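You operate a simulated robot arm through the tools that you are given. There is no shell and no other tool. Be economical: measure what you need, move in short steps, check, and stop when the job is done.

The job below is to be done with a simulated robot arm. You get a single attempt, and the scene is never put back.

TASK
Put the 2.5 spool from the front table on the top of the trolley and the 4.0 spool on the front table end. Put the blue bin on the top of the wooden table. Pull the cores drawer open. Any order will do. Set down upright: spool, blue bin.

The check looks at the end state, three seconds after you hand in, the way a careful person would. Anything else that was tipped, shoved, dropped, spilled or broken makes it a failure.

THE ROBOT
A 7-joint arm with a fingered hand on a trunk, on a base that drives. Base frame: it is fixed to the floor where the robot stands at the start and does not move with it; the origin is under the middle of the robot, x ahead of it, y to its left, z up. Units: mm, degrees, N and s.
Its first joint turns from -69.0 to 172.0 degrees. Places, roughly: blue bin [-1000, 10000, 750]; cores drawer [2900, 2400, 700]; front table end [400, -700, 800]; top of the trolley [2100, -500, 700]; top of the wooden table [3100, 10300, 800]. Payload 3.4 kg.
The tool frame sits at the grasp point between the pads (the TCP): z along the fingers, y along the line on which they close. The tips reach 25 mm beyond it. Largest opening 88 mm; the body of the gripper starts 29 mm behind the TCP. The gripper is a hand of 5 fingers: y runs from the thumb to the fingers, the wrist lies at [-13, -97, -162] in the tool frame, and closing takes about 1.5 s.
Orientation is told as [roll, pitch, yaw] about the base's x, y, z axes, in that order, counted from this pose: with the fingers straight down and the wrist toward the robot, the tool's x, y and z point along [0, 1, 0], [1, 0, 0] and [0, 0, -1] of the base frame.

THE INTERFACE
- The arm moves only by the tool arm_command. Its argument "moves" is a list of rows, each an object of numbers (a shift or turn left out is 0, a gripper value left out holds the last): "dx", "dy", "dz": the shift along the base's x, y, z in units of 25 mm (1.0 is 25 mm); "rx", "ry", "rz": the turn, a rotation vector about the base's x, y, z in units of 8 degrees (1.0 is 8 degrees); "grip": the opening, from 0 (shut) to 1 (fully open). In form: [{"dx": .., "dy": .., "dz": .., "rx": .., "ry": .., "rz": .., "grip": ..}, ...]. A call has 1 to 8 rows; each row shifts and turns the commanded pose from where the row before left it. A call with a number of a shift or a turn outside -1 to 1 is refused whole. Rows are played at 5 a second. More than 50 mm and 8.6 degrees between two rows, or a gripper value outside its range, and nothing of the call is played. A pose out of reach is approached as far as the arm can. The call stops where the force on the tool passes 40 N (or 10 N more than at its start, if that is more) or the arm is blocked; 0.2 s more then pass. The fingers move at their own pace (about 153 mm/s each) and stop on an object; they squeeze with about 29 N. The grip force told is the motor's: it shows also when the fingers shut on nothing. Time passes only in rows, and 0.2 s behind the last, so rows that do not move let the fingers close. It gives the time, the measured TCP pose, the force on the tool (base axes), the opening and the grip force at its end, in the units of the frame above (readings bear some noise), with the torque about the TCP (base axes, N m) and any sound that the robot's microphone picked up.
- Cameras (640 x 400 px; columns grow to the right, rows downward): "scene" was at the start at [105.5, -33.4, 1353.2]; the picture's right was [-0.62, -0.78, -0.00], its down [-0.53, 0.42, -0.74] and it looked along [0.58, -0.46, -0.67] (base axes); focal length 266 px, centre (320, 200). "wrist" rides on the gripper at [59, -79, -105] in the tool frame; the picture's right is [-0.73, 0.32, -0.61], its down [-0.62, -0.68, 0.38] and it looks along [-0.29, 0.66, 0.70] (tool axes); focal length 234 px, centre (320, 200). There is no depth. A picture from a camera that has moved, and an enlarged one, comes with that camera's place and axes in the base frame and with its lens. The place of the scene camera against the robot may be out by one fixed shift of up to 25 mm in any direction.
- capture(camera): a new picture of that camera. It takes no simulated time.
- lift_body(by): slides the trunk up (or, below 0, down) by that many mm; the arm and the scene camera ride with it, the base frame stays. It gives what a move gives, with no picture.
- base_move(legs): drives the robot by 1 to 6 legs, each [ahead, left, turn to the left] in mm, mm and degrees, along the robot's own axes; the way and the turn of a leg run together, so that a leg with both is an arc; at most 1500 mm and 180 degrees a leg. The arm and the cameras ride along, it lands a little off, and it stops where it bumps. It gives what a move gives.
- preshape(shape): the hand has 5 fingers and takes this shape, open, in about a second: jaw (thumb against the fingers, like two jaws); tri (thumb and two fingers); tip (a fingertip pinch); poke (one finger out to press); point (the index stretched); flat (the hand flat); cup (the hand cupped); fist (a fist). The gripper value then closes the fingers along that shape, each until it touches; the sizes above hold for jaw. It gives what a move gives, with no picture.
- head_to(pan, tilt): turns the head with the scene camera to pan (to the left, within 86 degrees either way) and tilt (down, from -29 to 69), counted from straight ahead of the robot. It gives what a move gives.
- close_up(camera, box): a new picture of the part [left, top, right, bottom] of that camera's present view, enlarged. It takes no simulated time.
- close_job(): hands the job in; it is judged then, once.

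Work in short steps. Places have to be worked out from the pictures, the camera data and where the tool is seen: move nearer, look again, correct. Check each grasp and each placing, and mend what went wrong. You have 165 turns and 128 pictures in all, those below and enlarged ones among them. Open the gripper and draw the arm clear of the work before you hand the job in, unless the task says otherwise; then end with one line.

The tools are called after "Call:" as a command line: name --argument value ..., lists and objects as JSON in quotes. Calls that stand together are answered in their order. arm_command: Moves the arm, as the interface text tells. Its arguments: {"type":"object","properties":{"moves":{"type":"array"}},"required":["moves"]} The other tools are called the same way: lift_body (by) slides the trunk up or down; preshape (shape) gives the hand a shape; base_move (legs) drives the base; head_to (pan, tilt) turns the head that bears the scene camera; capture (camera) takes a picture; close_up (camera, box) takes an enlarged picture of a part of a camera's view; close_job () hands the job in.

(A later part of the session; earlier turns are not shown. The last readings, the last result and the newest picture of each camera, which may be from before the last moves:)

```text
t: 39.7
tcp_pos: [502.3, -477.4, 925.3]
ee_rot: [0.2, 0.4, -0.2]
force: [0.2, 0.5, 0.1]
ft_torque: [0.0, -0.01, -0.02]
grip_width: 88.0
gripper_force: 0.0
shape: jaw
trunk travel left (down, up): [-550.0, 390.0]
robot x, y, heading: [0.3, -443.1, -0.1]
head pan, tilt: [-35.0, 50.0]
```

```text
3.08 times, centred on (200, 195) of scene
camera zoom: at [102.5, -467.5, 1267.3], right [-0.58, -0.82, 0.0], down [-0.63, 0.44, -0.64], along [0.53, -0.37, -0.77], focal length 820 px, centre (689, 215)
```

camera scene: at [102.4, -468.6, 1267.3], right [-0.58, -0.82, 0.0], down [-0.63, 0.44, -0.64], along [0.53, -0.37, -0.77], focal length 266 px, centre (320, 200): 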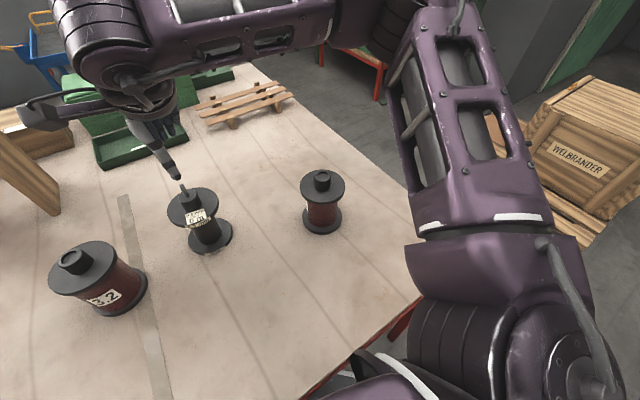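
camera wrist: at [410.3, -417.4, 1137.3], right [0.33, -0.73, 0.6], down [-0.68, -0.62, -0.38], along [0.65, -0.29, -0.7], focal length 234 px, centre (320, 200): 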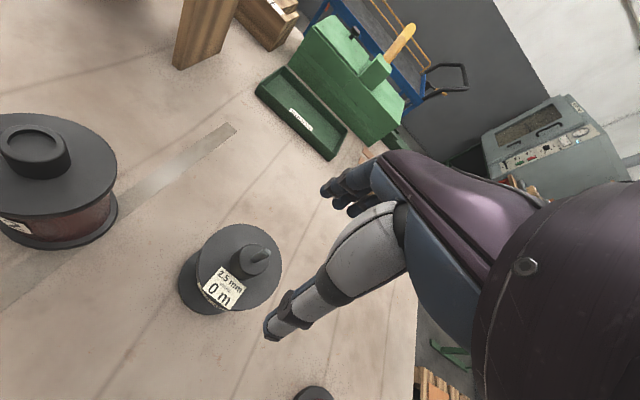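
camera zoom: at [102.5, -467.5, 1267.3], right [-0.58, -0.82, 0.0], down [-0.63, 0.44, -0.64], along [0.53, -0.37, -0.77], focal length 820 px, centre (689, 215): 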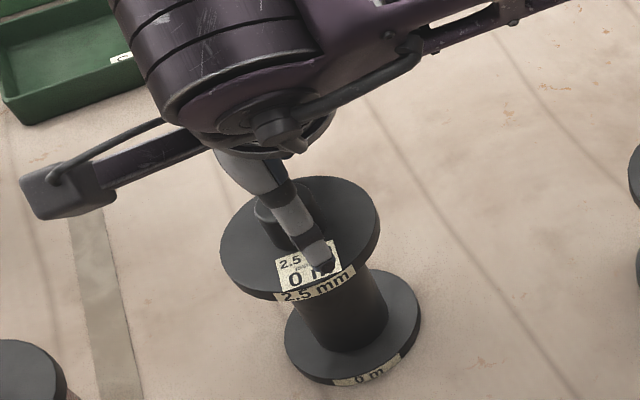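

The hub now sits in the wrist view exactly as in the good 4.0 grasp. I lower the last 6 mm and close.

Call:
arm_command --moves '[{"dx": -0.04, "dz": -0.24}, {"grip": 0.6}, {"grip": 0.3}, {"grip": 0}, {"grip": 0}, {"grip": 0}, {"grip": 0}, {"grip": 0}]'

Call:
close_up --camera "wrist" --box '[180, 160, 420, 360]'

```text
t: 41.5
tcp_pos: [501.2, -476.2, 919.1]
ee_rot: [0.2, 0.4, -0.1]
force: [-0.2, -1.1, 1.5]
ft_torque: [0.0, -0.09, 0.0]
grip_width: 21.9
gripper_force: 29.0
shape: jaw
trunk travel left (down, up): [-550.0, 390.0]
robot x, y, heading: [-1.3, -444.4, -0.1]
head pan, tilt: [-35.0, 50.0]
```

```text
2.00 times, centred on (300, 260) of wrist
camera zoom: at [422.8, -418.7, 1025.6], right [0.33, -0.73, 0.6], down [-0.68, -0.62, -0.38], along [0.65, -0.29, -0.7], focal length 468 px, centre (360, 80)
```

zoom: 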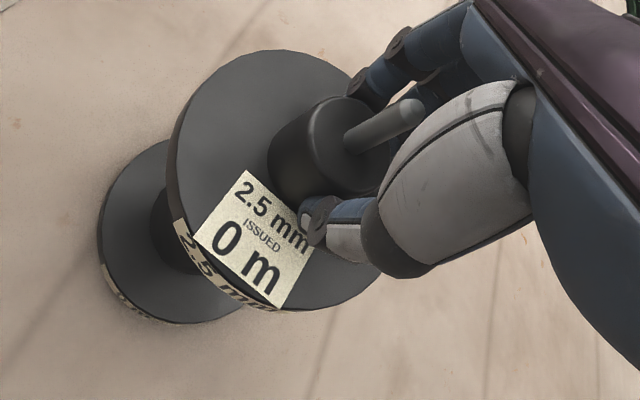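

Gripped at 21.9 mm. I lift and check that it hangs straight.

Call:
arm_command --moves '[{"dz": 0.3}, {"dz": 0.5}, {"dz": 0.8}, {"dz": 1}, {}]'

Call:
capture --camera "scene"

Call:
capture --camera "wrist"

```text
t: 42.7
tcp_pos: [502.2, -477.1, 985.8]
ee_rot: [0.3, 0.4, -0.2]
force: [-1.3, -0.3, -1.1]
ft_torque: [0.0, -0.02, -0.01]
grip_width: 21.6
gripper_force: 28.6
shape: jaw
trunk travel left (down, up): [-550.0, 390.0]
robot x, y, heading: [2.9, -441.6, -0.0]
head pan, tilt: [-35.0, 50.0]
```

```text
88 pictures are left
camera scene: at [103.1, -467.6, 1267.3], right [-0.58, -0.82, 0.0], down [-0.63, 0.44, -0.64], along [0.53, -0.37, -0.77], focal length 266 px, centre (320, 200)
```

scene: 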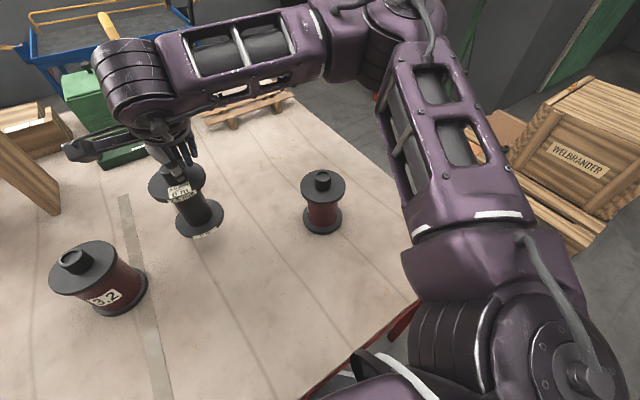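

```text
87 pictures are left
camera wrist: at [423.3, -418.6, 1091.7], right [0.33, -0.73, 0.6], down [-0.68, -0.62, -0.38], along [0.65, -0.29, -0.7], focal length 234 px, centre (320, 200)
```

wrist: 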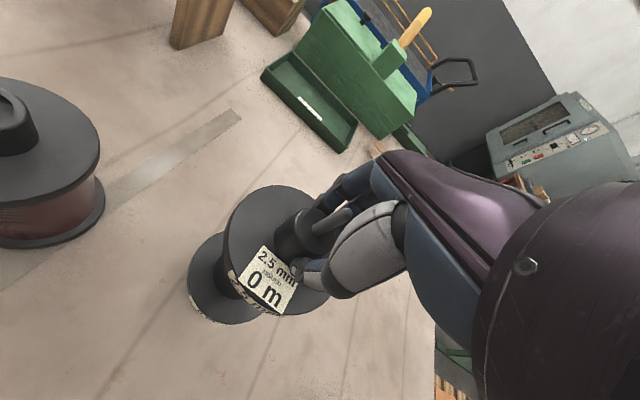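

The 2.5 hangs straight. I raise the trunk, drive right past the table's end, and look ahead for the way to the trolley.

Call:
lift_body --by 180

Call:
base_move --legs '[[0, -900, 0]]'

Call:
head_to --pan 20 --tilt 30

Call:
capture --camera "scene"

Call:
head_to --pan -40 --tilt 30

Call:
capture --camera "scene"

```text
t: 44.7
tcp_pos: [501.2, -477.7, 1166.2]
ee_rot: [0.2, 0.4, -0.1]
force: [0.5, 0.7, -1.0]
ft_torque: [0.03, 0.0, 0.03]
grip_width: 21.4
gripper_force: 28.8
shape: jaw
trunk travel left (down, up): [-730.0, 210.0]
robot x, y, heading: [0.4, -440.8, -0.3]
head pan, tilt: [-35.0, 50.0]
```

```text
t: 46.9
tcp_pos: [487.4, -738.3, 1163.6]
ee_rot: [0.4, 0.4, -1.4]
force: [-0.5, -0.7, -1.7]
ft_torque: [-0.02, -0.01, 0.0]
grip_width: 21.2
gripper_force: 29.1
shape: jaw
trunk travel left (down, up): [-730.0, 210.0]
robot x, y, heading: [-15.0, -688.1, -1.4]
head pan, tilt: [-35.0, 50.0]
stopped in leg 1: the robot was blocked; the commanded pose is now the measured one
```

```text
t: 48.1
tcp_pos: [483.7, -735.5, 1165.3]
ee_rot: [0.2, 0.3, -1.4]
force: [0.3, 0.1, -0.2]
ft_torque: [-0.02, -0.02, -0.02]
grip_width: 21.5
gripper_force: 29.1
shape: jaw
trunk travel left (down, up): [-730.0, 210.0]
robot x, y, heading: [-16.3, -685.3, -1.6]
head pan, tilt: [20.0, 30.0]
```

```text
86 pictures are left
camera scene: at [109.4, -642.8, 1476.8], right [0.32, -0.95, 0.0], down [-0.47, -0.16, -0.87], along [0.82, 0.27, -0.5], focal length 266 px, centre (320, 200)
```

scene: 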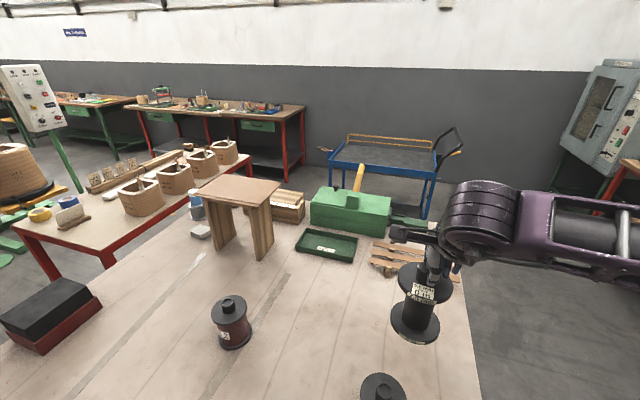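

```text
t: 49.4
tcp_pos: [484.1, -734.6, 1165.5]
ee_rot: [0.2, 0.5, -1.4]
force: [0.3, 0.6, -0.1]
ft_torque: [0.02, -0.05, 0.03]
grip_width: 21.3
gripper_force: 28.7
shape: jaw
trunk travel left (down, up): [-730.0, 210.0]
robot x, y, heading: [-16.3, -688.3, -1.4]
head pan, tilt: [-40.0, 30.0]
```

```text
85 pictures are left
camera scene: at [91.7, -731.4, 1476.8], right [-0.66, -0.75, 0.0], down [-0.37, 0.33, -0.87], along [0.65, -0.57, -0.5], focal length 266 px, centre (320, 200)
```

scene: 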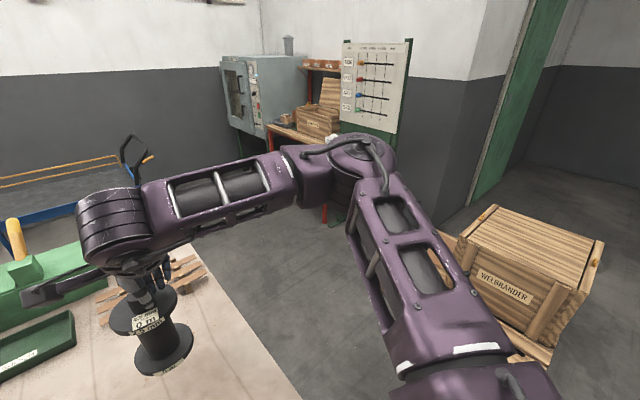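

The base bumped the table's leg under its right end. I back off first, then go right past the table end.

Call:
base_move --legs '[[-330, 0, 1.4], [0, -700, 0]]'

Call:
head_to --pan 35 --tilt 35

Call:
capture --camera "scene"

```text
t: 55.0
tcp_pos: [158.1, -1412.3, 1165.5]
ee_rot: [0.2, 0.4, 0.4]
force: [0.3, -0.3, -1.0]
ft_torque: [-0.03, -0.01, 0.02]
grip_width: 21.0
gripper_force: 29.2
shape: jaw
trunk travel left (down, up): [-730.0, 210.0]
robot x, y, heading: [-343.1, -1379.4, 0.3]
head pan, tilt: [-40.0, 30.0]
```

```text
t: 56.5
tcp_pos: [158.7, -1411.8, 1166.4]
ee_rot: [0.1, 0.5, 0.4]
force: [-0.1, -0.5, -0.3]
ft_torque: [-0.02, 0.03, 0.0]
grip_width: 21.3
gripper_force: 28.2
shape: jaw
trunk travel left (down, up): [-730.0, 210.0]
robot x, y, heading: [-343.3, -1383.6, 0.2]
head pan, tilt: [35.0, 35.0]
```

```text
84 pictures are left
camera scene: at [-231.0, -1310.5, 1469.0], right [0.58, -0.82, 0.0], down [-0.47, -0.33, -0.82], along [0.67, 0.47, -0.57], focal length 266 px, centre (320, 200)
```

scene: 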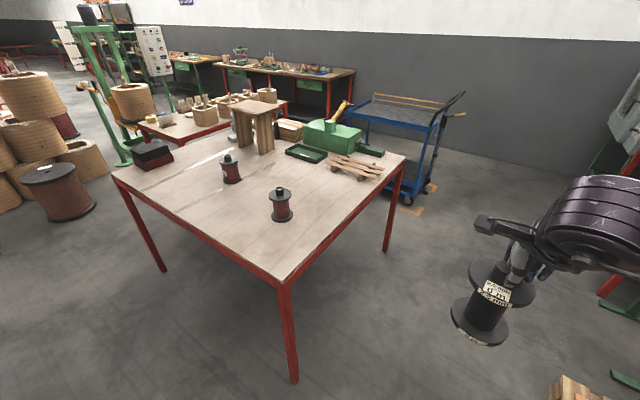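

The table end is clear on the left; the trolley deck spans about x 1950–2350, y -840…-100. I raise a bit more to clear its handle, then drive forward past the table and check.

Call:
lift_body --by 140

Call:
base_move --legs '[[0, 80, 0], [1500, 0, 0], [370, 0, 0]]'

Call:
head_to --pan 55 --tilt 38

Call:
capture --camera "scene"

```text
t: 58.2
tcp_pos: [159.1, -1411.4, 1305.1]
ee_rot: [0.2, 0.5, 0.3]
force: [0.7, -1.4, -1.0]
ft_torque: [-0.03, 0.03, 0.02]
grip_width: 21.6
gripper_force: 28.7
shape: jaw
trunk travel left (down, up): [-870.0, 70.0]
robot x, y, heading: [-347.0, -1378.9, 0.4]
head pan, tilt: [35.0, 35.0]
```

```text
t: 68.2
tcp_pos: [2032.9, -1335.2, 1306.3]
ee_rot: [0.2, 0.3, -0.1]
force: [0.3, -1.1, -0.6]
ft_torque: [0.01, -0.02, 0.04]
grip_width: 21.5
gripper_force: 29.1
shape: jaw
trunk travel left (down, up): [-870.0, 70.0]
robot x, y, heading: [1530.4, -1299.9, -0.7]
head pan, tilt: [35.0, 35.0]
```

```text
t: 69.0
tcp_pos: [2032.0, -1336.4, 1304.4]
ee_rot: [0.2, 0.4, 0.0]
force: [-0.6, 0.7, -0.4]
ft_torque: [0.0, -0.01, 0.03]
grip_width: 21.3
gripper_force: 29.2
shape: jaw
trunk travel left (down, up): [-870.0, 70.0]
robot x, y, heading: [1532.6, -1300.4, -0.4]
head pan, tilt: [55.0, 38.0]
```

```text
83 pictures are left
camera scene: at [1621.5, -1211.7, 1604.5], right [0.82, -0.58, 0.0], down [-0.36, -0.5, -0.79], along [0.46, 0.64, -0.62], focal length 266 px, centre (320, 200)
```

scene: 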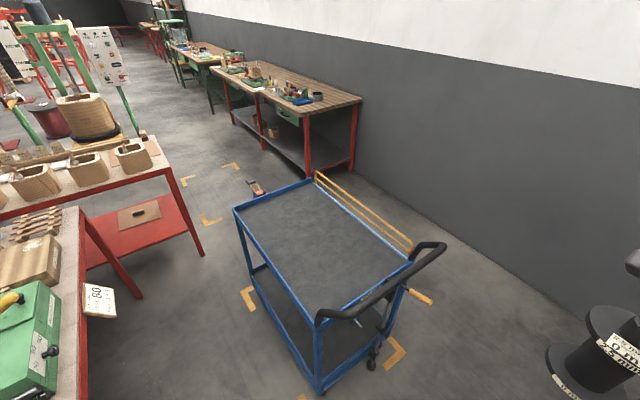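

The trolley deck spans about x 1885–2350, y -840…-80, and the gap to the table is about 620 mm. To know whether the base fits I look down at it.

Call:
head_to --pan 80 --tilt 69

Call:
capture --camera "scene"

Call:
head_to --pan 10 --tilt 69

Call:
capture --camera "scene"

```text
t: 70.0
tcp_pos: [2032.0, -1334.6, 1306.7]
ee_rot: [0.2, 0.3, 0.0]
force: [0.1, -0.6, -0.9]
ft_torque: [-0.05, 0.03, -0.02]
grip_width: 21.5
gripper_force: 29.3
shape: jaw
trunk travel left (down, up): [-870.0, 70.0]
robot x, y, heading: [1530.0, -1296.3, -0.3]
head pan, tilt: [80.0, 68.8]
```

```text
82 pictures are left
camera scene: at [1581.4, -1226.9, 1565.4], right [0.98, -0.18, 0.0], down [-0.17, -0.92, -0.36], along [0.06, 0.36, -0.93], focal length 266 px, centre (320, 200)
```

scene: 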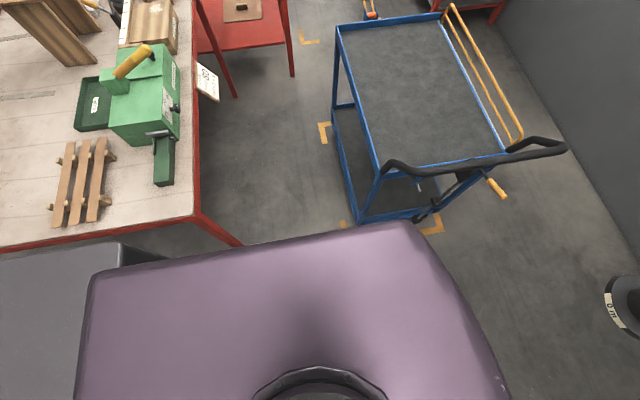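

```text
t: 71.4
tcp_pos: [2032.8, -1335.4, 1305.4]
ee_rot: [0.2, 0.4, 0.0]
force: [-0.5, -0.1, -2.2]
ft_torque: [-0.03, -0.02, -0.03]
grip_width: 21.3
gripper_force: 28.9
shape: jaw
trunk travel left (down, up): [-870.0, 70.0]
robot x, y, heading: [1532.1, -1299.1, -0.3]
head pan, tilt: [10.0, 68.8]
```

```text
81 pictures are left
camera scene: at [1626.3, -1272.5, 1565.4], right [0.17, -0.99, 0.0], down [-0.92, -0.16, -0.36], along [0.36, 0.06, -0.93], focal length 266 px, centre (320, 200)
```

scene: 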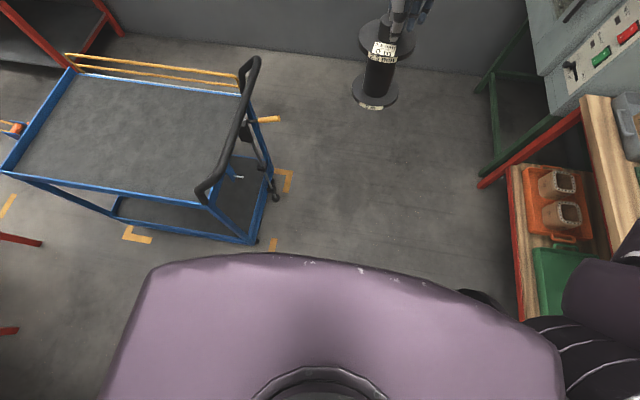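

To bound the base's front extent I lower the trunk over the free floor here so the head can see past the trunk cover.

Call:
lift_body --by -700

Call:
capture --camera "scene"

Call:
head_to --pan 75 --tilt 60

Call:
capture --camera "scene"

```text
refused: -700 is not a number from -400 to 400
```

```text
80 pictures are left
camera scene: at [1626.3, -1272.5, 1565.4], right [0.17, -0.99, 0.0], down [-0.92, -0.16, -0.36], along [0.36, 0.06, -0.93], focal length 266 px, centre (320, 200)
```

scene: 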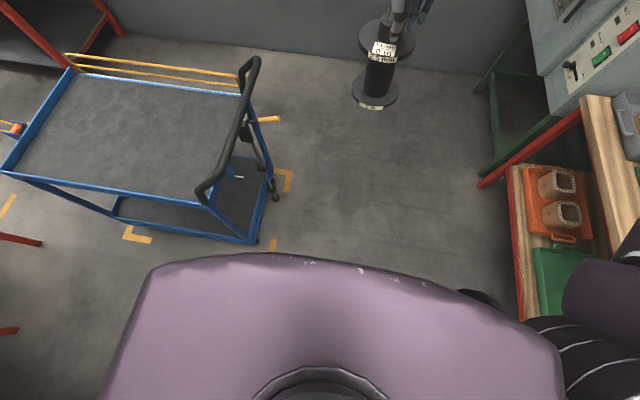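

```text
t: 72.8
tcp_pos: [2032.7, -1335.8, 1306.1]
ee_rot: [0.2, 0.4, -0.1]
force: [0.8, -1.5, -0.7]
ft_torque: [0.02, 0.01, 0.02]
grip_width: 21.4
gripper_force: 28.7
shape: jaw
trunk travel left (down, up): [-870.0, 70.0]
robot x, y, heading: [1531.4, -1298.5, -0.2]
head pan, tilt: [75.0, 60.0]
```

```text
79 pictures are left
camera scene: at [1588.9, -1217.7, 1574.7], right [0.96, -0.26, 0.0], down [-0.23, -0.84, -0.5], along [0.13, 0.48, -0.87], focal length 266 px, centre (320, 200)
```

scene: 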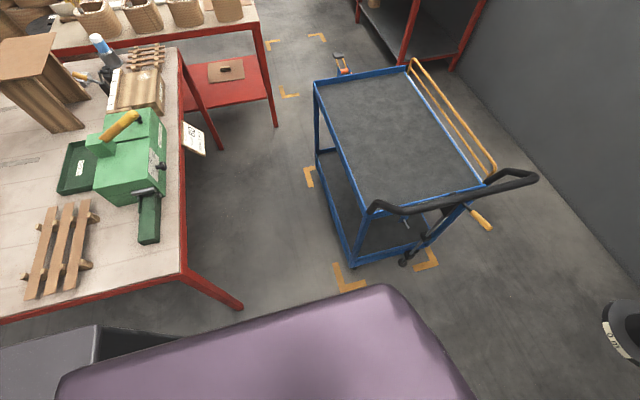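

Limit is 400 per call; I lower in two steps (free floor under the spool).

Call:
lift_body --by -400

Call:
lift_body --by -280

Call:
capture --camera "scene"

Call:
head_to --pan 10 --tilt 69

Call:
capture --camera "scene"

```text
t: 76.6
tcp_pos: [2032.2, -1335.2, 904.9]
ee_rot: [0.2, 0.4, -0.1]
force: [0.2, 0.6, -0.6]
ft_torque: [-0.05, -0.02, -0.01]
grip_width: 21.5
gripper_force: 29.0
shape: jaw
trunk travel left (down, up): [-470.0, 470.0]
robot x, y, heading: [1532.4, -1300.3, -0.5]
head pan, tilt: [75.0, 60.0]
```

```text
t: 79.4
tcp_pos: [2032.7, -1335.2, 625.1]
ee_rot: [0.1, 0.4, -0.1]
force: [0.0, 1.1, -0.9]
ft_torque: [-0.02, 0.01, 0.01]
grip_width: 21.5
gripper_force: 29.1
shape: jaw
trunk travel left (down, up): [-190.0, 750.0]
robot x, y, heading: [1530.2, -1301.4, -0.3]
head pan, tilt: [75.0, 60.0]
```

```text
78 pictures are left
camera scene: at [1588.6, -1217.6, 894.8], right [0.96, -0.26, 0.0], down [-0.23, -0.84, -0.5], along [0.13, 0.48, -0.87], focal length 266 px, centre (320, 200)
```

scene: 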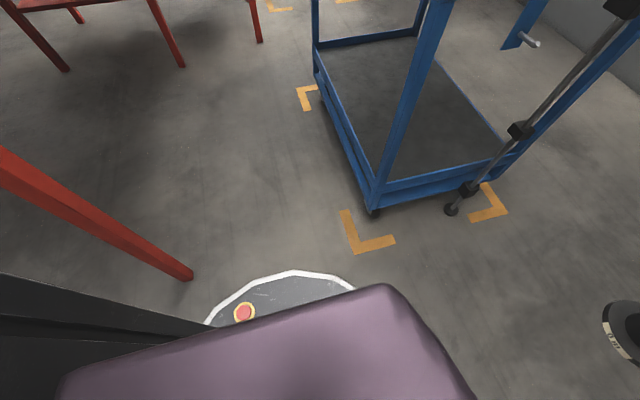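

```text
t: 80.8
tcp_pos: [2032.1, -1335.7, 625.9]
ee_rot: [0.2, 0.3, 0.0]
force: [0.5, 0.5, -0.4]
ft_torque: [-0.04, -0.02, -0.01]
grip_width: 21.3
gripper_force: 28.9
shape: jaw
trunk travel left (down, up): [-190.0, 750.0]
robot x, y, heading: [1531.8, -1302.0, -0.2]
head pan, tilt: [10.0, 68.8]
```

```text
77 pictures are left
camera scene: at [1626.2, -1272.4, 885.4], right [0.17, -0.99, 0.0], down [-0.92, -0.16, -0.36], along [0.36, 0.06, -0.93], focal length 266 px, centre (320, 200)
```

scene: 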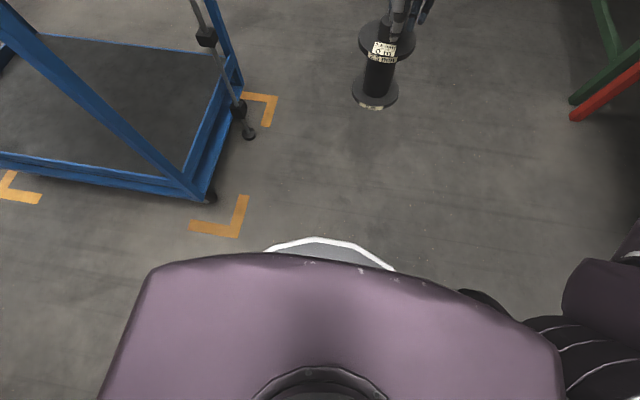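

The base is round, radius about 260 mm, and the gap is about 640 mm (table leg x≈1240, trolley x≈1889), so a centre line of x≈1568 passes. I raise again and drive left in stages.

Call:
lift_body --by 400

Call:
lift_body --by 220

Call:
base_move --legs '[[36, 200, 0]]'

Call:
head_to --pan 60 --tilt 55

Call:
capture --camera "scene"

```text
t: 84.6
tcp_pos: [2031.9, -1335.9, 1026.3]
ee_rot: [0.3, 0.4, -0.1]
force: [0.2, 0.3, -0.9]
ft_torque: [0.0, -0.02, -0.02]
grip_width: 21.4
gripper_force: 29.1
shape: jaw
trunk travel left (down, up): [-590.0, 350.0]
robot x, y, heading: [1530.4, -1300.0, -0.0]
head pan, tilt: [10.0, 68.8]
```

```text
t: 87.0
tcp_pos: [2032.8, -1336.0, 1245.8]
ee_rot: [0.2, 0.4, 0.0]
force: [-0.4, 0.3, -1.0]
ft_torque: [-0.02, 0.01, 0.0]
grip_width: 21.2
gripper_force: 28.6
shape: jaw
trunk travel left (down, up): [-810.0, 130.0]
robot x, y, heading: [1530.4, -1300.3, -0.4]
head pan, tilt: [10.0, 68.8]
```

```text
t: 88.6
tcp_pos: [2070.1, -1137.7, 1245.4]
ee_rot: [0.2, 0.5, 0.0]
force: [0.7, 0.5, 0.0]
ft_torque: [0.02, -0.01, -0.03]
grip_width: 21.1
gripper_force: 29.2
shape: jaw
trunk travel left (down, up): [-810.0, 130.0]
robot x, y, heading: [1568.3, -1101.8, -0.2]
head pan, tilt: [10.0, 68.8]
```

```text
t: 89.8
tcp_pos: [2069.1, -1136.3, 1244.5]
ee_rot: [0.2, 0.3, 0.0]
force: [-0.4, 0.2, -0.7]
ft_torque: [-0.02, 0.0, 0.02]
grip_width: 21.3
gripper_force: 29.3
shape: jaw
trunk travel left (down, up): [-810.0, 130.0]
robot x, y, heading: [1569.4, -1105.3, -0.4]
head pan, tilt: [60.0, 55.0]
```

```text
76 pictures are left
camera scene: at [1644.5, -1020.4, 1520.8], right [0.86, -0.5, 0.0], down [-0.41, -0.71, -0.57], along [0.29, 0.5, -0.82], focal length 266 px, centre (320, 200)
```

scene: 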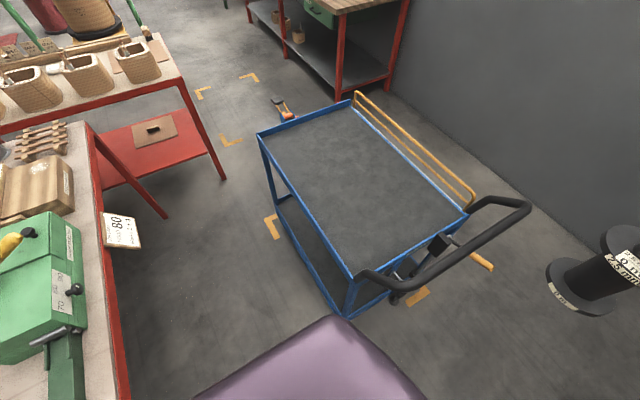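

Geometry confirmed. I drive the remaining 620 mm left with a slight 10 mm forward trim.

Call:
base_move --legs '[[8, 250, 0], [0, 370, 0]]'

Call:
head_to --pan 0 --tilt 55

Call:
capture --camera "scene"

Call:
capture --camera "wrist"

```text
t: 93.5
tcp_pos: [2080.3, -516.2, 1246.1]
ee_rot: [0.2, 0.5, -0.2]
force: [-0.3, -0.3, -1.0]
ft_torque: [0.0, -0.01, -0.01]
grip_width: 21.0
gripper_force: 29.6
shape: jaw
trunk travel left (down, up): [-810.0, 130.0]
robot x, y, heading: [1579.4, -478.3, -0.4]
head pan, tilt: [60.0, 55.0]
```

```text
t: 94.8
tcp_pos: [2080.6, -515.0, 1246.1]
ee_rot: [0.2, 0.4, -0.1]
force: [0.1, -0.3, -1.6]
ft_torque: [0.03, -0.04, -0.02]
grip_width: 21.3
gripper_force: 28.9
shape: jaw
trunk travel left (down, up): [-810.0, 130.0]
robot x, y, heading: [1577.5, -477.7, -0.4]
head pan, tilt: [0.0, 55.0]
```

```text
75 pictures are left
camera scene: at [1691.6, -461.0, 1520.8], right [-0.01, -1.0, 0.0], down [-0.82, 0.0, -0.57], along [0.57, 0.0, -0.82], focal length 266 px, centre (320, 200)
```

scene: 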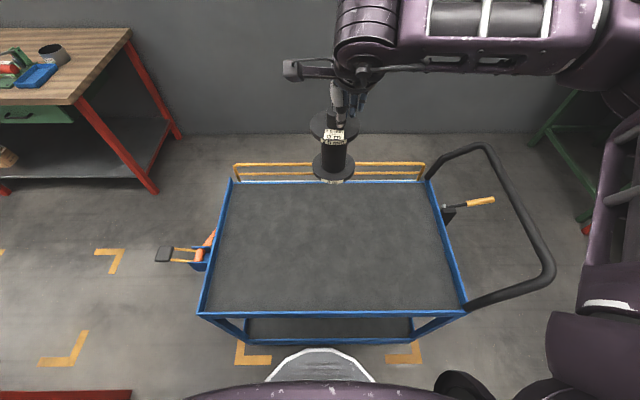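

```text
74 pictures are left
camera wrist: at [2002.6, -457.1, 1351.4], right [0.32, -0.73, 0.6], down [-0.69, -0.62, -0.38], along [0.65, -0.29, -0.7], focal length 234 px, centre (320, 200)
```

wrist: 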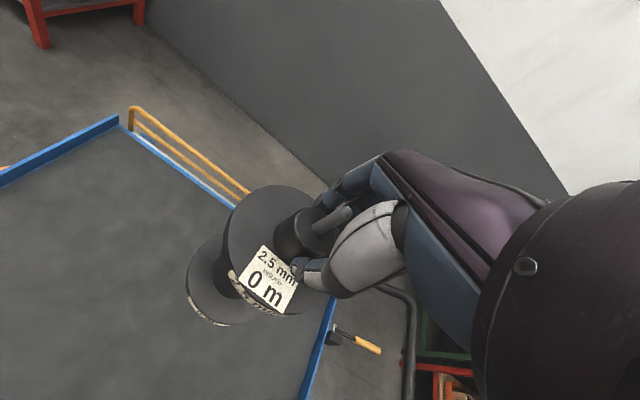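

The deck is empty; to keep the elbow clear of the handle when lowering, I drive 130 mm further left, then lower the trunk most of the way.

Call:
base_move --legs '[[0, 130, 0]]'

Call:
lift_body --by -330

Call:
capture --camera "scene"

Call:
capture --camera "wrist"

```text
t: 96.1
tcp_pos: [2081.2, -387.1, 1245.4]
ee_rot: [0.3, 0.3, -0.2]
force: [-0.1, 0.3, -0.4]
ft_torque: [0.01, -0.04, -0.01]
grip_width: 21.3
gripper_force: 28.8
shape: jaw
trunk travel left (down, up): [-810.0, 130.0]
robot x, y, heading: [1578.4, -351.6, -0.4]
head pan, tilt: [0.0, 55.0]
```

```text
t: 99.4
tcp_pos: [2081.2, -385.1, 916.6]
ee_rot: [0.2, 0.4, -0.1]
force: [0.1, 0.3, -0.3]
ft_torque: [-0.02, 0.0, -0.01]
grip_width: 21.2
gripper_force: 28.7
shape: jaw
trunk travel left (down, up): [-480.0, 460.0]
robot x, y, heading: [1580.1, -347.8, -0.5]
head pan, tilt: [0.0, 55.0]
```

```text
73 pictures are left
camera scene: at [1692.3, -330.5, 1190.8], right [-0.01, -1.0, 0.0], down [-0.82, 0.01, -0.57], along [0.57, 0.0, -0.82], focal length 266 px, centre (320, 200)
```

scene: 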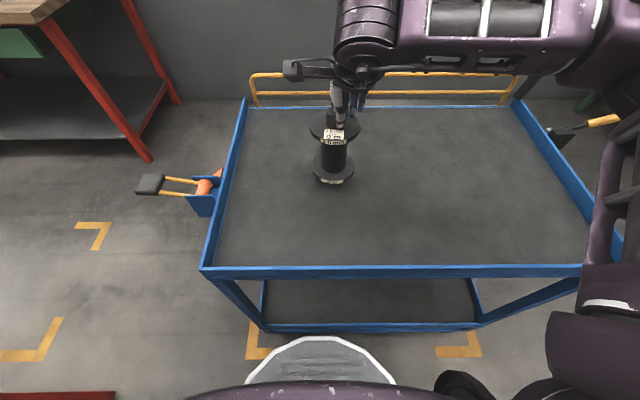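

```text
72 pictures are left
camera wrist: at [2003.4, -326.6, 1021.5], right [0.32, -0.73, 0.6], down [-0.69, -0.62, -0.38], along [0.65, -0.29, -0.7], focal length 234 px, centre (320, 200)
```

wrist: 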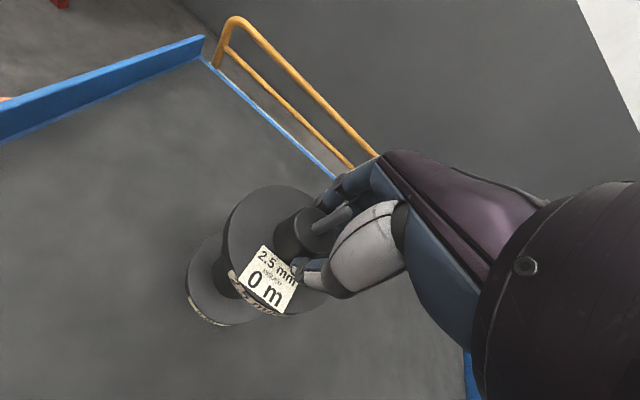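

The deck seems to be around z 720–740. I lower with the arm in small steps, watching the force.

Call:
arm_command --moves '[{"dz": -0.3}, {"dz": -0.3}, {"dz": -0.3}, {"dz": -0.3}, {}]'

Call:
capture --camera "wrist"

```text
t: 100.6
tcp_pos: [2083.1, -383.7, 885.4]
ee_rot: [0.2, 0.3, -0.2]
force: [0.3, -0.2, -1.0]
ft_torque: [-0.03, -0.03, -0.06]
grip_width: 21.5
gripper_force: 29.0
shape: jaw
trunk travel left (down, up): [-480.0, 460.0]
robot x, y, heading: [1579.3, -347.3, -0.1]
head pan, tilt: [0.0, 55.0]
```

```text
71 pictures are left
camera wrist: at [2004.0, -326.4, 991.4], right [0.32, -0.73, 0.6], down [-0.69, -0.62, -0.38], along [0.65, -0.29, -0.7], focal length 234 px, centre (320, 200)
```

wrist: 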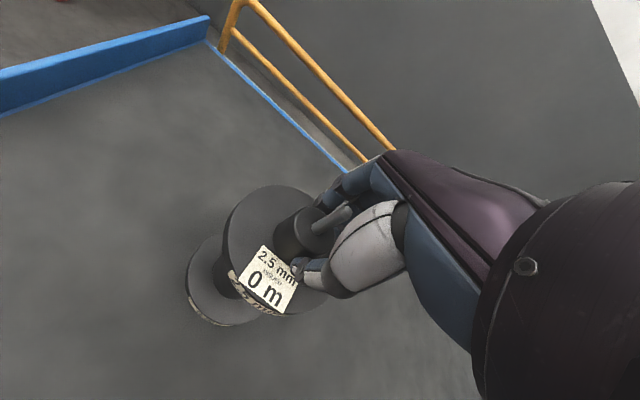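

Not yet touching. I continue down in small steps.

Call:
arm_command --moves '[{"dz": -0.25}, {"dz": -0.25}, {"dz": -0.25}, {"dz": -0.25}, {}]'

Call:
capture --camera "scene"

```text
t: 101.4
tcp_pos: [2082.2, -384.9, 877.3]
ee_rot: [0.7, -1.0, -0.2]
force: [-5.2, -1.3, 23.3]
ft_torque: [-0.02, 0.03, -0.02]
grip_width: 23.6
gripper_force: 29.2
shape: jaw
trunk travel left (down, up): [-480.0, 460.0]
robot x, y, heading: [1578.7, -346.8, -0.4]
head pan, tilt: [0.0, 55.0]
stopped in row 4: the force on the tool passed its limit (the readings are from after the stop); the commanded pose is now the measured one
```

```text
70 pictures are left
camera scene: at [1689.0, -330.9, 1191.3], right [-0.01, -1.0, 0.0], down [-0.82, 0.01, -0.58], along [0.58, 0.0, -0.82], focal length 266 px, centre (320, 200)
```

scene: 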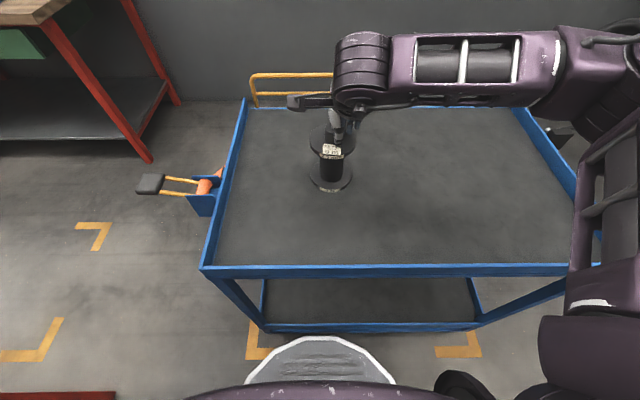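

It touched down (about z 880) and pressed a bit; I ease up 3 mm to relieve the force.

Call:
arm_command --moves '[{"dz": 0.08}, {"dz": 0.04}, {}]'

Call:
close_up --camera "scene" --box '[260, 80, 400, 220]'

```text
t: 102.2
tcp_pos: [2082.1, -385.2, 877.1]
ee_rot: [0.5, -0.5, -0.4]
force: [-1.9, -0.3, 16.7]
ft_torque: [0.03, -0.07, -0.01]
grip_width: 23.3
gripper_force: 28.5
shape: jaw
trunk travel left (down, up): [-480.0, 460.0]
robot x, y, heading: [1581.6, -346.9, -0.3]
head pan, tilt: [0.0, 55.0]
```

```text
2.86 times, centred on (330, 150) of scene
camera zoom: at [1689.6, -330.5, 1191.1], right [-0.01, -1.0, 0.0], down [-0.82, 0.01, -0.58], along [0.58, 0.0, -0.82], focal length 761 px, centre (291, 343)
```

zoom: 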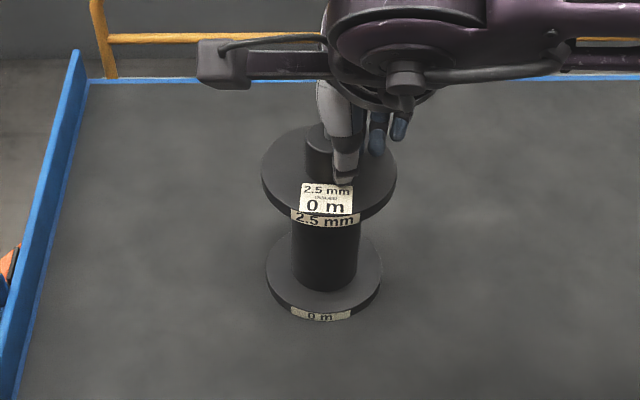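

Still 17 N down; I ease up further until it is near zero.

Call:
arm_command --moves '[{"dz": 0.08}, {"dz": 0.06}, {}]'

```text
t: 103.0
tcp_pos: [2082.6, -385.0, 878.8]
ee_rot: [0.6, -0.2, -0.2]
force: [-1.4, -1.0, 3.4]
ft_torque: [0.04, -0.04, -0.01]
grip_width: 22.7
gripper_force: 28.7
shape: jaw
trunk travel left (down, up): [-480.0, 460.0]
robot x, y, heading: [1580.4, -346.1, -0.2]
head pan, tilt: [0.0, 55.0]
```

Force is 3 N with the tool level: good. I release and rise straight.

Call:
arm_command --moves '[{"grip": 0.3}, {"grip": 0.6}, {"grip": 1}, {"grip": 1}, {"grip": 1}, {"grip": 1}]'

Call:
arm_command --moves '[{"dz": 0.5}, {"dz": 1}, {"dz": 1}, {"dz": 1}, {"dz": 1}]'

Call:
capture --camera "scene"

```text
t: 104.4
tcp_pos: [2083.4, -385.2, 879.9]
ee_rot: [0.4, -0.5, -0.3]
force: [0.1, -0.3, -0.3]
ft_torque: [-0.01, -0.02, 0.01]
grip_width: 88.1
gripper_force: 0.1
shape: jaw
trunk travel left (down, up): [-480.0, 460.0]
robot x, y, heading: [1578.3, -344.6, -0.3]
head pan, tilt: [0.0, 55.0]
```

```text
t: 105.6
tcp_pos: [2082.4, -384.6, 991.6]
ee_rot: [0.5, -0.3, -0.3]
force: [0.1, 0.5, -0.1]
ft_torque: [0.02, 0.0, -0.06]
grip_width: 88.0
gripper_force: 0.1
shape: jaw
trunk travel left (down, up): [-480.0, 460.0]
robot x, y, heading: [1580.0, -349.1, -0.4]
head pan, tilt: [0.0, 55.0]
```

```text
68 pictures are left
camera scene: at [1691.8, -330.4, 1190.8], right [-0.01, -1.0, 0.0], down [-0.82, 0.01, -0.57], along [0.57, 0.0, -0.82], focal length 266 px, centre (320, 200)
```

scene: 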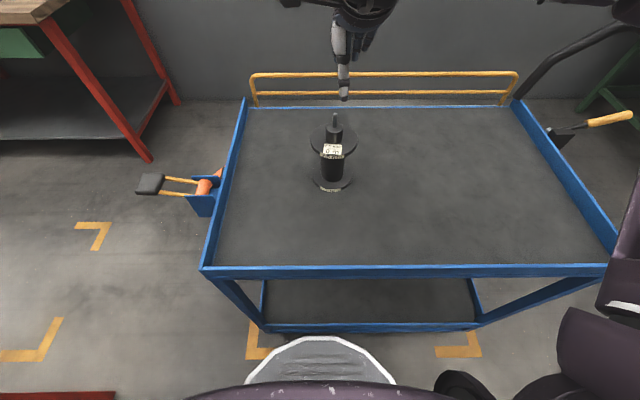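

The 2.5 spool stands upright on the trolley. I raise the trunk and look left toward the bench with the drawer.

Call:
lift_body --by 300

Call:
head_to --pan 60 --tilt 35

Call:
capture --camera "scene"

Call:
head_to --pan 86 --tilt 60

Call:
capture --camera "scene"

```text
t: 108.6
tcp_pos: [2082.9, -386.0, 1291.5]
ee_rot: [0.5, -0.5, -0.2]
force: [-0.9, 0.0, -1.1]
ft_torque: [-0.01, 0.0, 0.0]
grip_width: 88.0
gripper_force: 0.1
shape: jaw
trunk travel left (down, up): [-780.0, 160.0]
robot x, y, heading: [1579.3, -351.4, -0.5]
head pan, tilt: [0.0, 55.0]
```

```text
t: 109.9
tcp_pos: [2083.8, -385.1, 1291.8]
ee_rot: [0.5, -0.4, -0.3]
force: [-0.4, 0.4, -0.1]
ft_torque: [-0.02, 0.02, -0.02]
grip_width: 87.5
gripper_force: 0.1
shape: jaw
trunk travel left (down, up): [-780.0, 160.0]
robot x, y, heading: [1581.2, -346.4, -0.5]
head pan, tilt: [60.0, 35.0]
```

```text
67 pictures are left
camera scene: at [1664.8, -254.2, 1519.0], right [0.86, -0.51, 0.0], down [-0.29, -0.49, -0.82], along [0.42, 0.71, -0.57], focal length 266 px, centre (320, 200)
```

scene: 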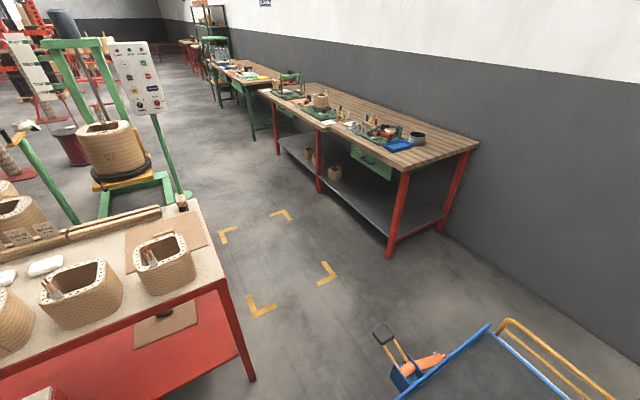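

```text
t: 110.8
tcp_pos: [2083.2, -384.0, 1290.9]
ee_rot: [0.5, -0.4, -0.2]
force: [-1.0, -0.5, 0.0]
ft_torque: [0.01, -0.01, -0.01]
grip_width: 88.0
gripper_force: 0.2
shape: jaw
trunk travel left (down, up): [-780.0, 160.0]
robot x, y, heading: [1580.3, -344.5, -0.4]
head pan, tilt: [85.9, 60.0]
```

```text
66 pictures are left
camera scene: at [1625.5, -263.6, 1484.8], right [1.0, -0.08, 0.0], down [-0.07, -0.86, -0.5], along [0.04, 0.5, -0.87], focal length 266 px, centre (320, 200)
```

scene: 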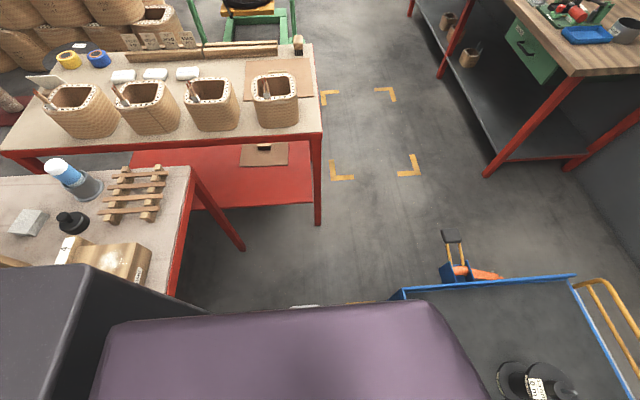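

The direct gap between the trolley and the red table is too tight (~560 mm for the base). The way behind the trolley (wall x≈3500, deck back 2370) is wide, so I go back right, around the handle end, and turn left there.

Call:
base_move --legs '[[0, -480, 0.4], [0, -480, 0]]'

Call:
base_move --legs '[[1190, 0, 0]]'

Call:
head_to --pan 30 --tilt 40

Call:
capture --camera "scene"

```text
t: 116.2
tcp_pos: [2082.7, -1346.2, 1291.6]
ee_rot: [0.6, -0.5, 0.1]
force: [-1.0, 0.2, 0.2]
ft_torque: [0.01, 0.0, 0.0]
grip_width: 87.6
gripper_force: 0.0
shape: jaw
trunk travel left (down, up): [-780.0, 160.0]
robot x, y, heading: [1577.6, -1315.7, -0.0]
head pan, tilt: [85.9, 60.0]
```

```text
t: 122.2
tcp_pos: [3273.7, -1345.7, 1289.8]
ee_rot: [0.5, -0.4, 0.3]
force: [0.5, -0.5, 0.6]
ft_torque: [-0.02, -0.02, 0.02]
grip_width: 87.7
gripper_force: 0.1
shape: jaw
trunk travel left (down, up): [-780.0, 160.0]
robot x, y, heading: [2768.2, -1311.1, 0.3]
head pan, tilt: [85.9, 60.0]
```

```text
t: 123.5
tcp_pos: [3272.3, -1345.4, 1292.6]
ee_rot: [0.5, -0.5, 0.3]
force: [-0.6, -1.2, 0.1]
ft_torque: [0.02, -0.01, 0.01]
grip_width: 87.8
gripper_force: 0.1
shape: jaw
trunk travel left (down, up): [-780.0, 160.0]
robot x, y, heading: [2768.3, -1313.9, 0.1]
head pan, tilt: [30.0, 40.0]
```

```text
65 pictures are left
camera scene: at [2883.3, -1251.2, 1511.5], right [0.5, -0.86, 0.0], down [-0.56, -0.32, -0.77], along [0.66, 0.39, -0.64], focal length 266 px, centre (320, 200)
```

scene: 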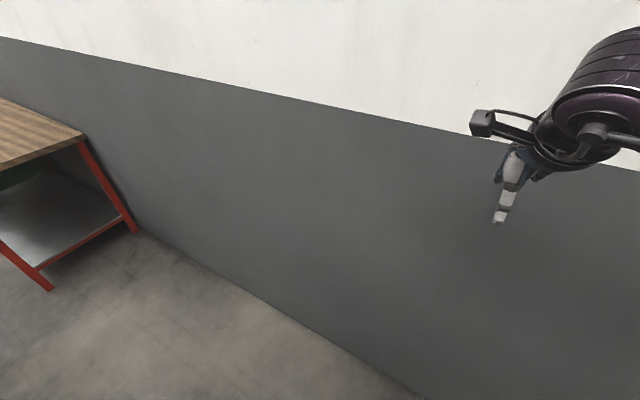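

Wall is at x≈3465. I back off 80 mm and turn left 90° to face along the wall.

Call:
base_move --legs '[[-80, 0, 0], [0, 0, 90]]'

Call:
head_to --pan 10 --tilt 40

Call:
capture --camera "scene"

```text
t: 128.4
tcp_pos: [2715.3, -809.2, 1291.2]
ee_rot: [0.5, -0.4, 91.0]
force: [-0.4, -0.7, -0.5]
ft_torque: [0.03, -0.02, -0.02]
grip_width: 87.9
gripper_force: 0.0
shape: jaw
trunk travel left (down, up): [-780.0, 160.0]
robot x, y, heading: [2691.3, -1310.6, 91.0]
head pan, tilt: [30.0, 40.0]
```

```text
t: 129.2
tcp_pos: [2715.1, -809.3, 1290.5]
ee_rot: [0.5, -0.4, 91.0]
force: [-0.3, 0.3, 0.4]
ft_torque: [0.01, 0.01, 0.02]
grip_width: 88.2
gripper_force: 0.0
shape: jaw
trunk travel left (down, up): [-780.0, 160.0]
robot x, y, heading: [2691.9, -1311.6, 90.8]
head pan, tilt: [10.0, 40.0]
```

```text
64 pictures are left
camera scene: at [2662.8, -1160.8, 1511.5], right [0.98, 0.19, 0.0], down [0.12, -0.63, -0.77], along [-0.15, 0.75, -0.64], focal length 266 px, centre (320, 200)
```

scene: 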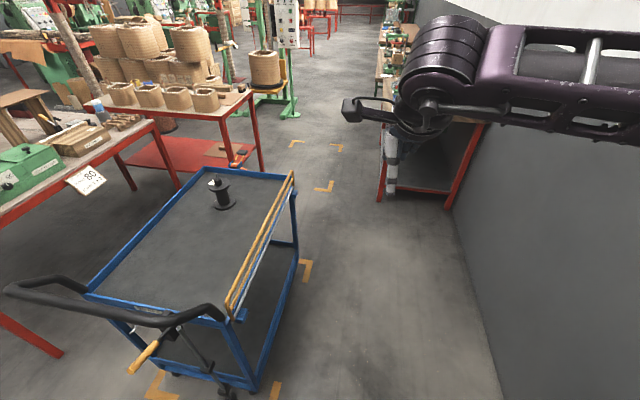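

The 2.5 still stands on the trolley. I trim right 60 mm and drive along the wall to y≈300.

Call:
base_move --legs '[[0, -60, -0.9], [1500, 0, 0], [110, 0, 0]]'

Call:
head_to --pan 25 --tilt 45

Call:
capture --camera "scene"

```text
t: 138.0
tcp_pos: [2800.6, 796.1, 1291.7]
ee_rot: [0.5, -0.3, 89.3]
force: [0.4, -0.1, 0.3]
ft_torque: [-0.03, -0.01, -0.02]
grip_width: 88.0
gripper_force: 0.1
shape: jaw
trunk travel left (down, up): [-780.0, 160.0]
robot x, y, heading: [2758.3, 296.8, 89.2]
head pan, tilt: [10.0, 40.0]
```

```text
t: 138.7
tcp_pos: [2800.1, 796.8, 1291.8]
ee_rot: [0.4, -0.3, 89.3]
force: [0.7, 0.5, -0.1]
ft_torque: [0.0, 0.03, -0.01]
grip_width: 87.9
gripper_force: 0.0
shape: jaw
trunk travel left (down, up): [-780.0, 160.0]
robot x, y, heading: [2761.9, 295.3, 89.4]
head pan, tilt: [25.0, 45.0]
```

```text
63 pictures are left
camera scene: at [2718.6, 436.9, 1504.2], right [0.91, 0.41, 0.0], down [0.29, -0.65, -0.71], along [-0.29, 0.65, -0.71], focal length 266 px, centre (320, 200)
```

scene: 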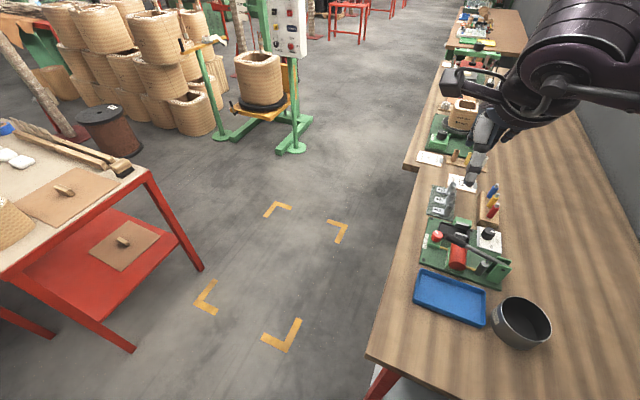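

Clear. I strafe left in front of the bench and drive along it to y≈2390.

Call:
base_move --legs '[[0, 470, 0.6], [1500, 0, 0], [590, 0, 0], [0, 0, -90]]'

Call:
head_to --pan 0 --tilt 50

Call:
capture --camera "scene"

```text
t: 155.3
tcp_pos: [2804.1, 2358.7, 1291.6]
ee_rot: [0.5, -0.5, 0.4]
force: [0.1, 0.0, 0.7]
ft_torque: [0.0, 0.02, 0.0]
grip_width: 87.9
gripper_force: 0.0
shape: jaw
trunk travel left (down, up): [-780.0, 160.0]
robot x, y, heading: [2302.2, 2385.7, 0.1]
head pan, tilt: [25.0, 45.0]
```

```text
t: 156.2
tcp_pos: [2804.4, 2358.4, 1291.4]
ee_rot: [0.5, -0.3, 0.4]
force: [-0.2, -0.2, -0.6]
ft_torque: [-0.03, 0.0, 0.0]
grip_width: 87.8
gripper_force: 0.0
shape: jaw
trunk travel left (down, up): [-780.0, 160.0]
robot x, y, heading: [2301.1, 2391.9, 0.2]
head pan, tilt: [0.0, 50.0]
```

```text
62 pictures are left
camera scene: at [2417.1, 2409.2, 1497.3], right [0.0, -1.0, 0.0], down [-0.77, 0.0, -0.64], along [0.64, 0.0, -0.77], focal length 266 px, centre (320, 200)
```

scene: 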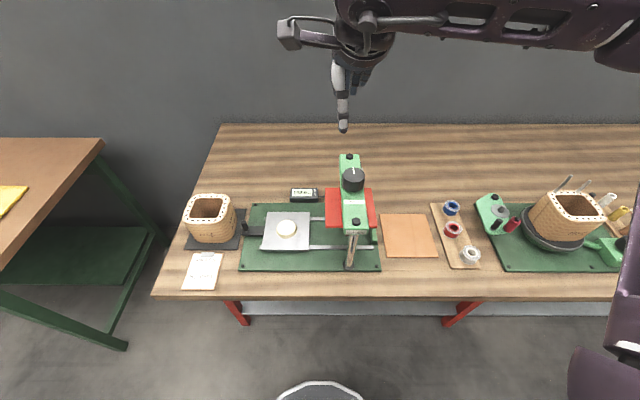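

The bench top is visible but the drawer front is under its edge. I back up and lower the trunk to see the front.

Call:
base_move --legs '[[-420, 0, 0]]'

Call:
lift_body --by -400

Call:
head_to --pan 0 --tilt 25

Call:
capture --camera "scene"

```text
t: 158.8
tcp_pos: [2392.2, 2358.9, 1292.0]
ee_rot: [0.6, -0.5, 0.4]
force: [0.2, -0.7, 0.3]
ft_torque: [-0.03, -0.01, 0.0]
grip_width: 88.1
gripper_force: 0.1
shape: jaw
trunk travel left (down, up): [-780.0, 160.0]
robot x, y, heading: [1889.9, 2384.8, 0.0]
head pan, tilt: [0.0, 50.0]
stopped in leg 1: the robot was blocked; the commanded pose is now the measured one
```

```text
t: 162.7
tcp_pos: [2394.0, 2357.6, 892.0]
ee_rot: [0.5, -0.4, 0.4]
force: [0.6, -0.2, 0.4]
ft_torque: [0.01, -0.04, -0.04]
grip_width: 87.7
gripper_force: 0.1
shape: jaw
trunk travel left (down, up): [-380.0, 560.0]
robot x, y, heading: [1889.0, 2392.4, -0.0]
head pan, tilt: [0.0, 50.0]
```

```text
t: 163.6
tcp_pos: [2394.0, 2358.3, 892.7]
ee_rot: [0.5, -0.4, 0.4]
force: [-0.2, 0.6, 0.0]
ft_torque: [-0.03, 0.0, 0.02]
grip_width: 88.0
gripper_force: 0.2
shape: jaw
trunk travel left (down, up): [-380.0, 560.0]
robot x, y, heading: [1889.1, 2386.2, 0.4]
head pan, tilt: [0.0, 25.0]
```

```text
61 pictures are left
camera scene: at [2022.1, 2407.3, 1134.7], right [0.01, -1.0, 0.0], down [-0.42, 0.0, -0.91], along [0.91, 0.0, -0.42], focal length 266 px, centre (320, 200)
```

scene: 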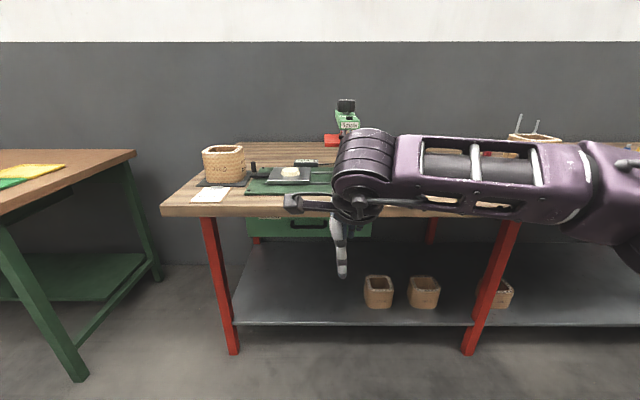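

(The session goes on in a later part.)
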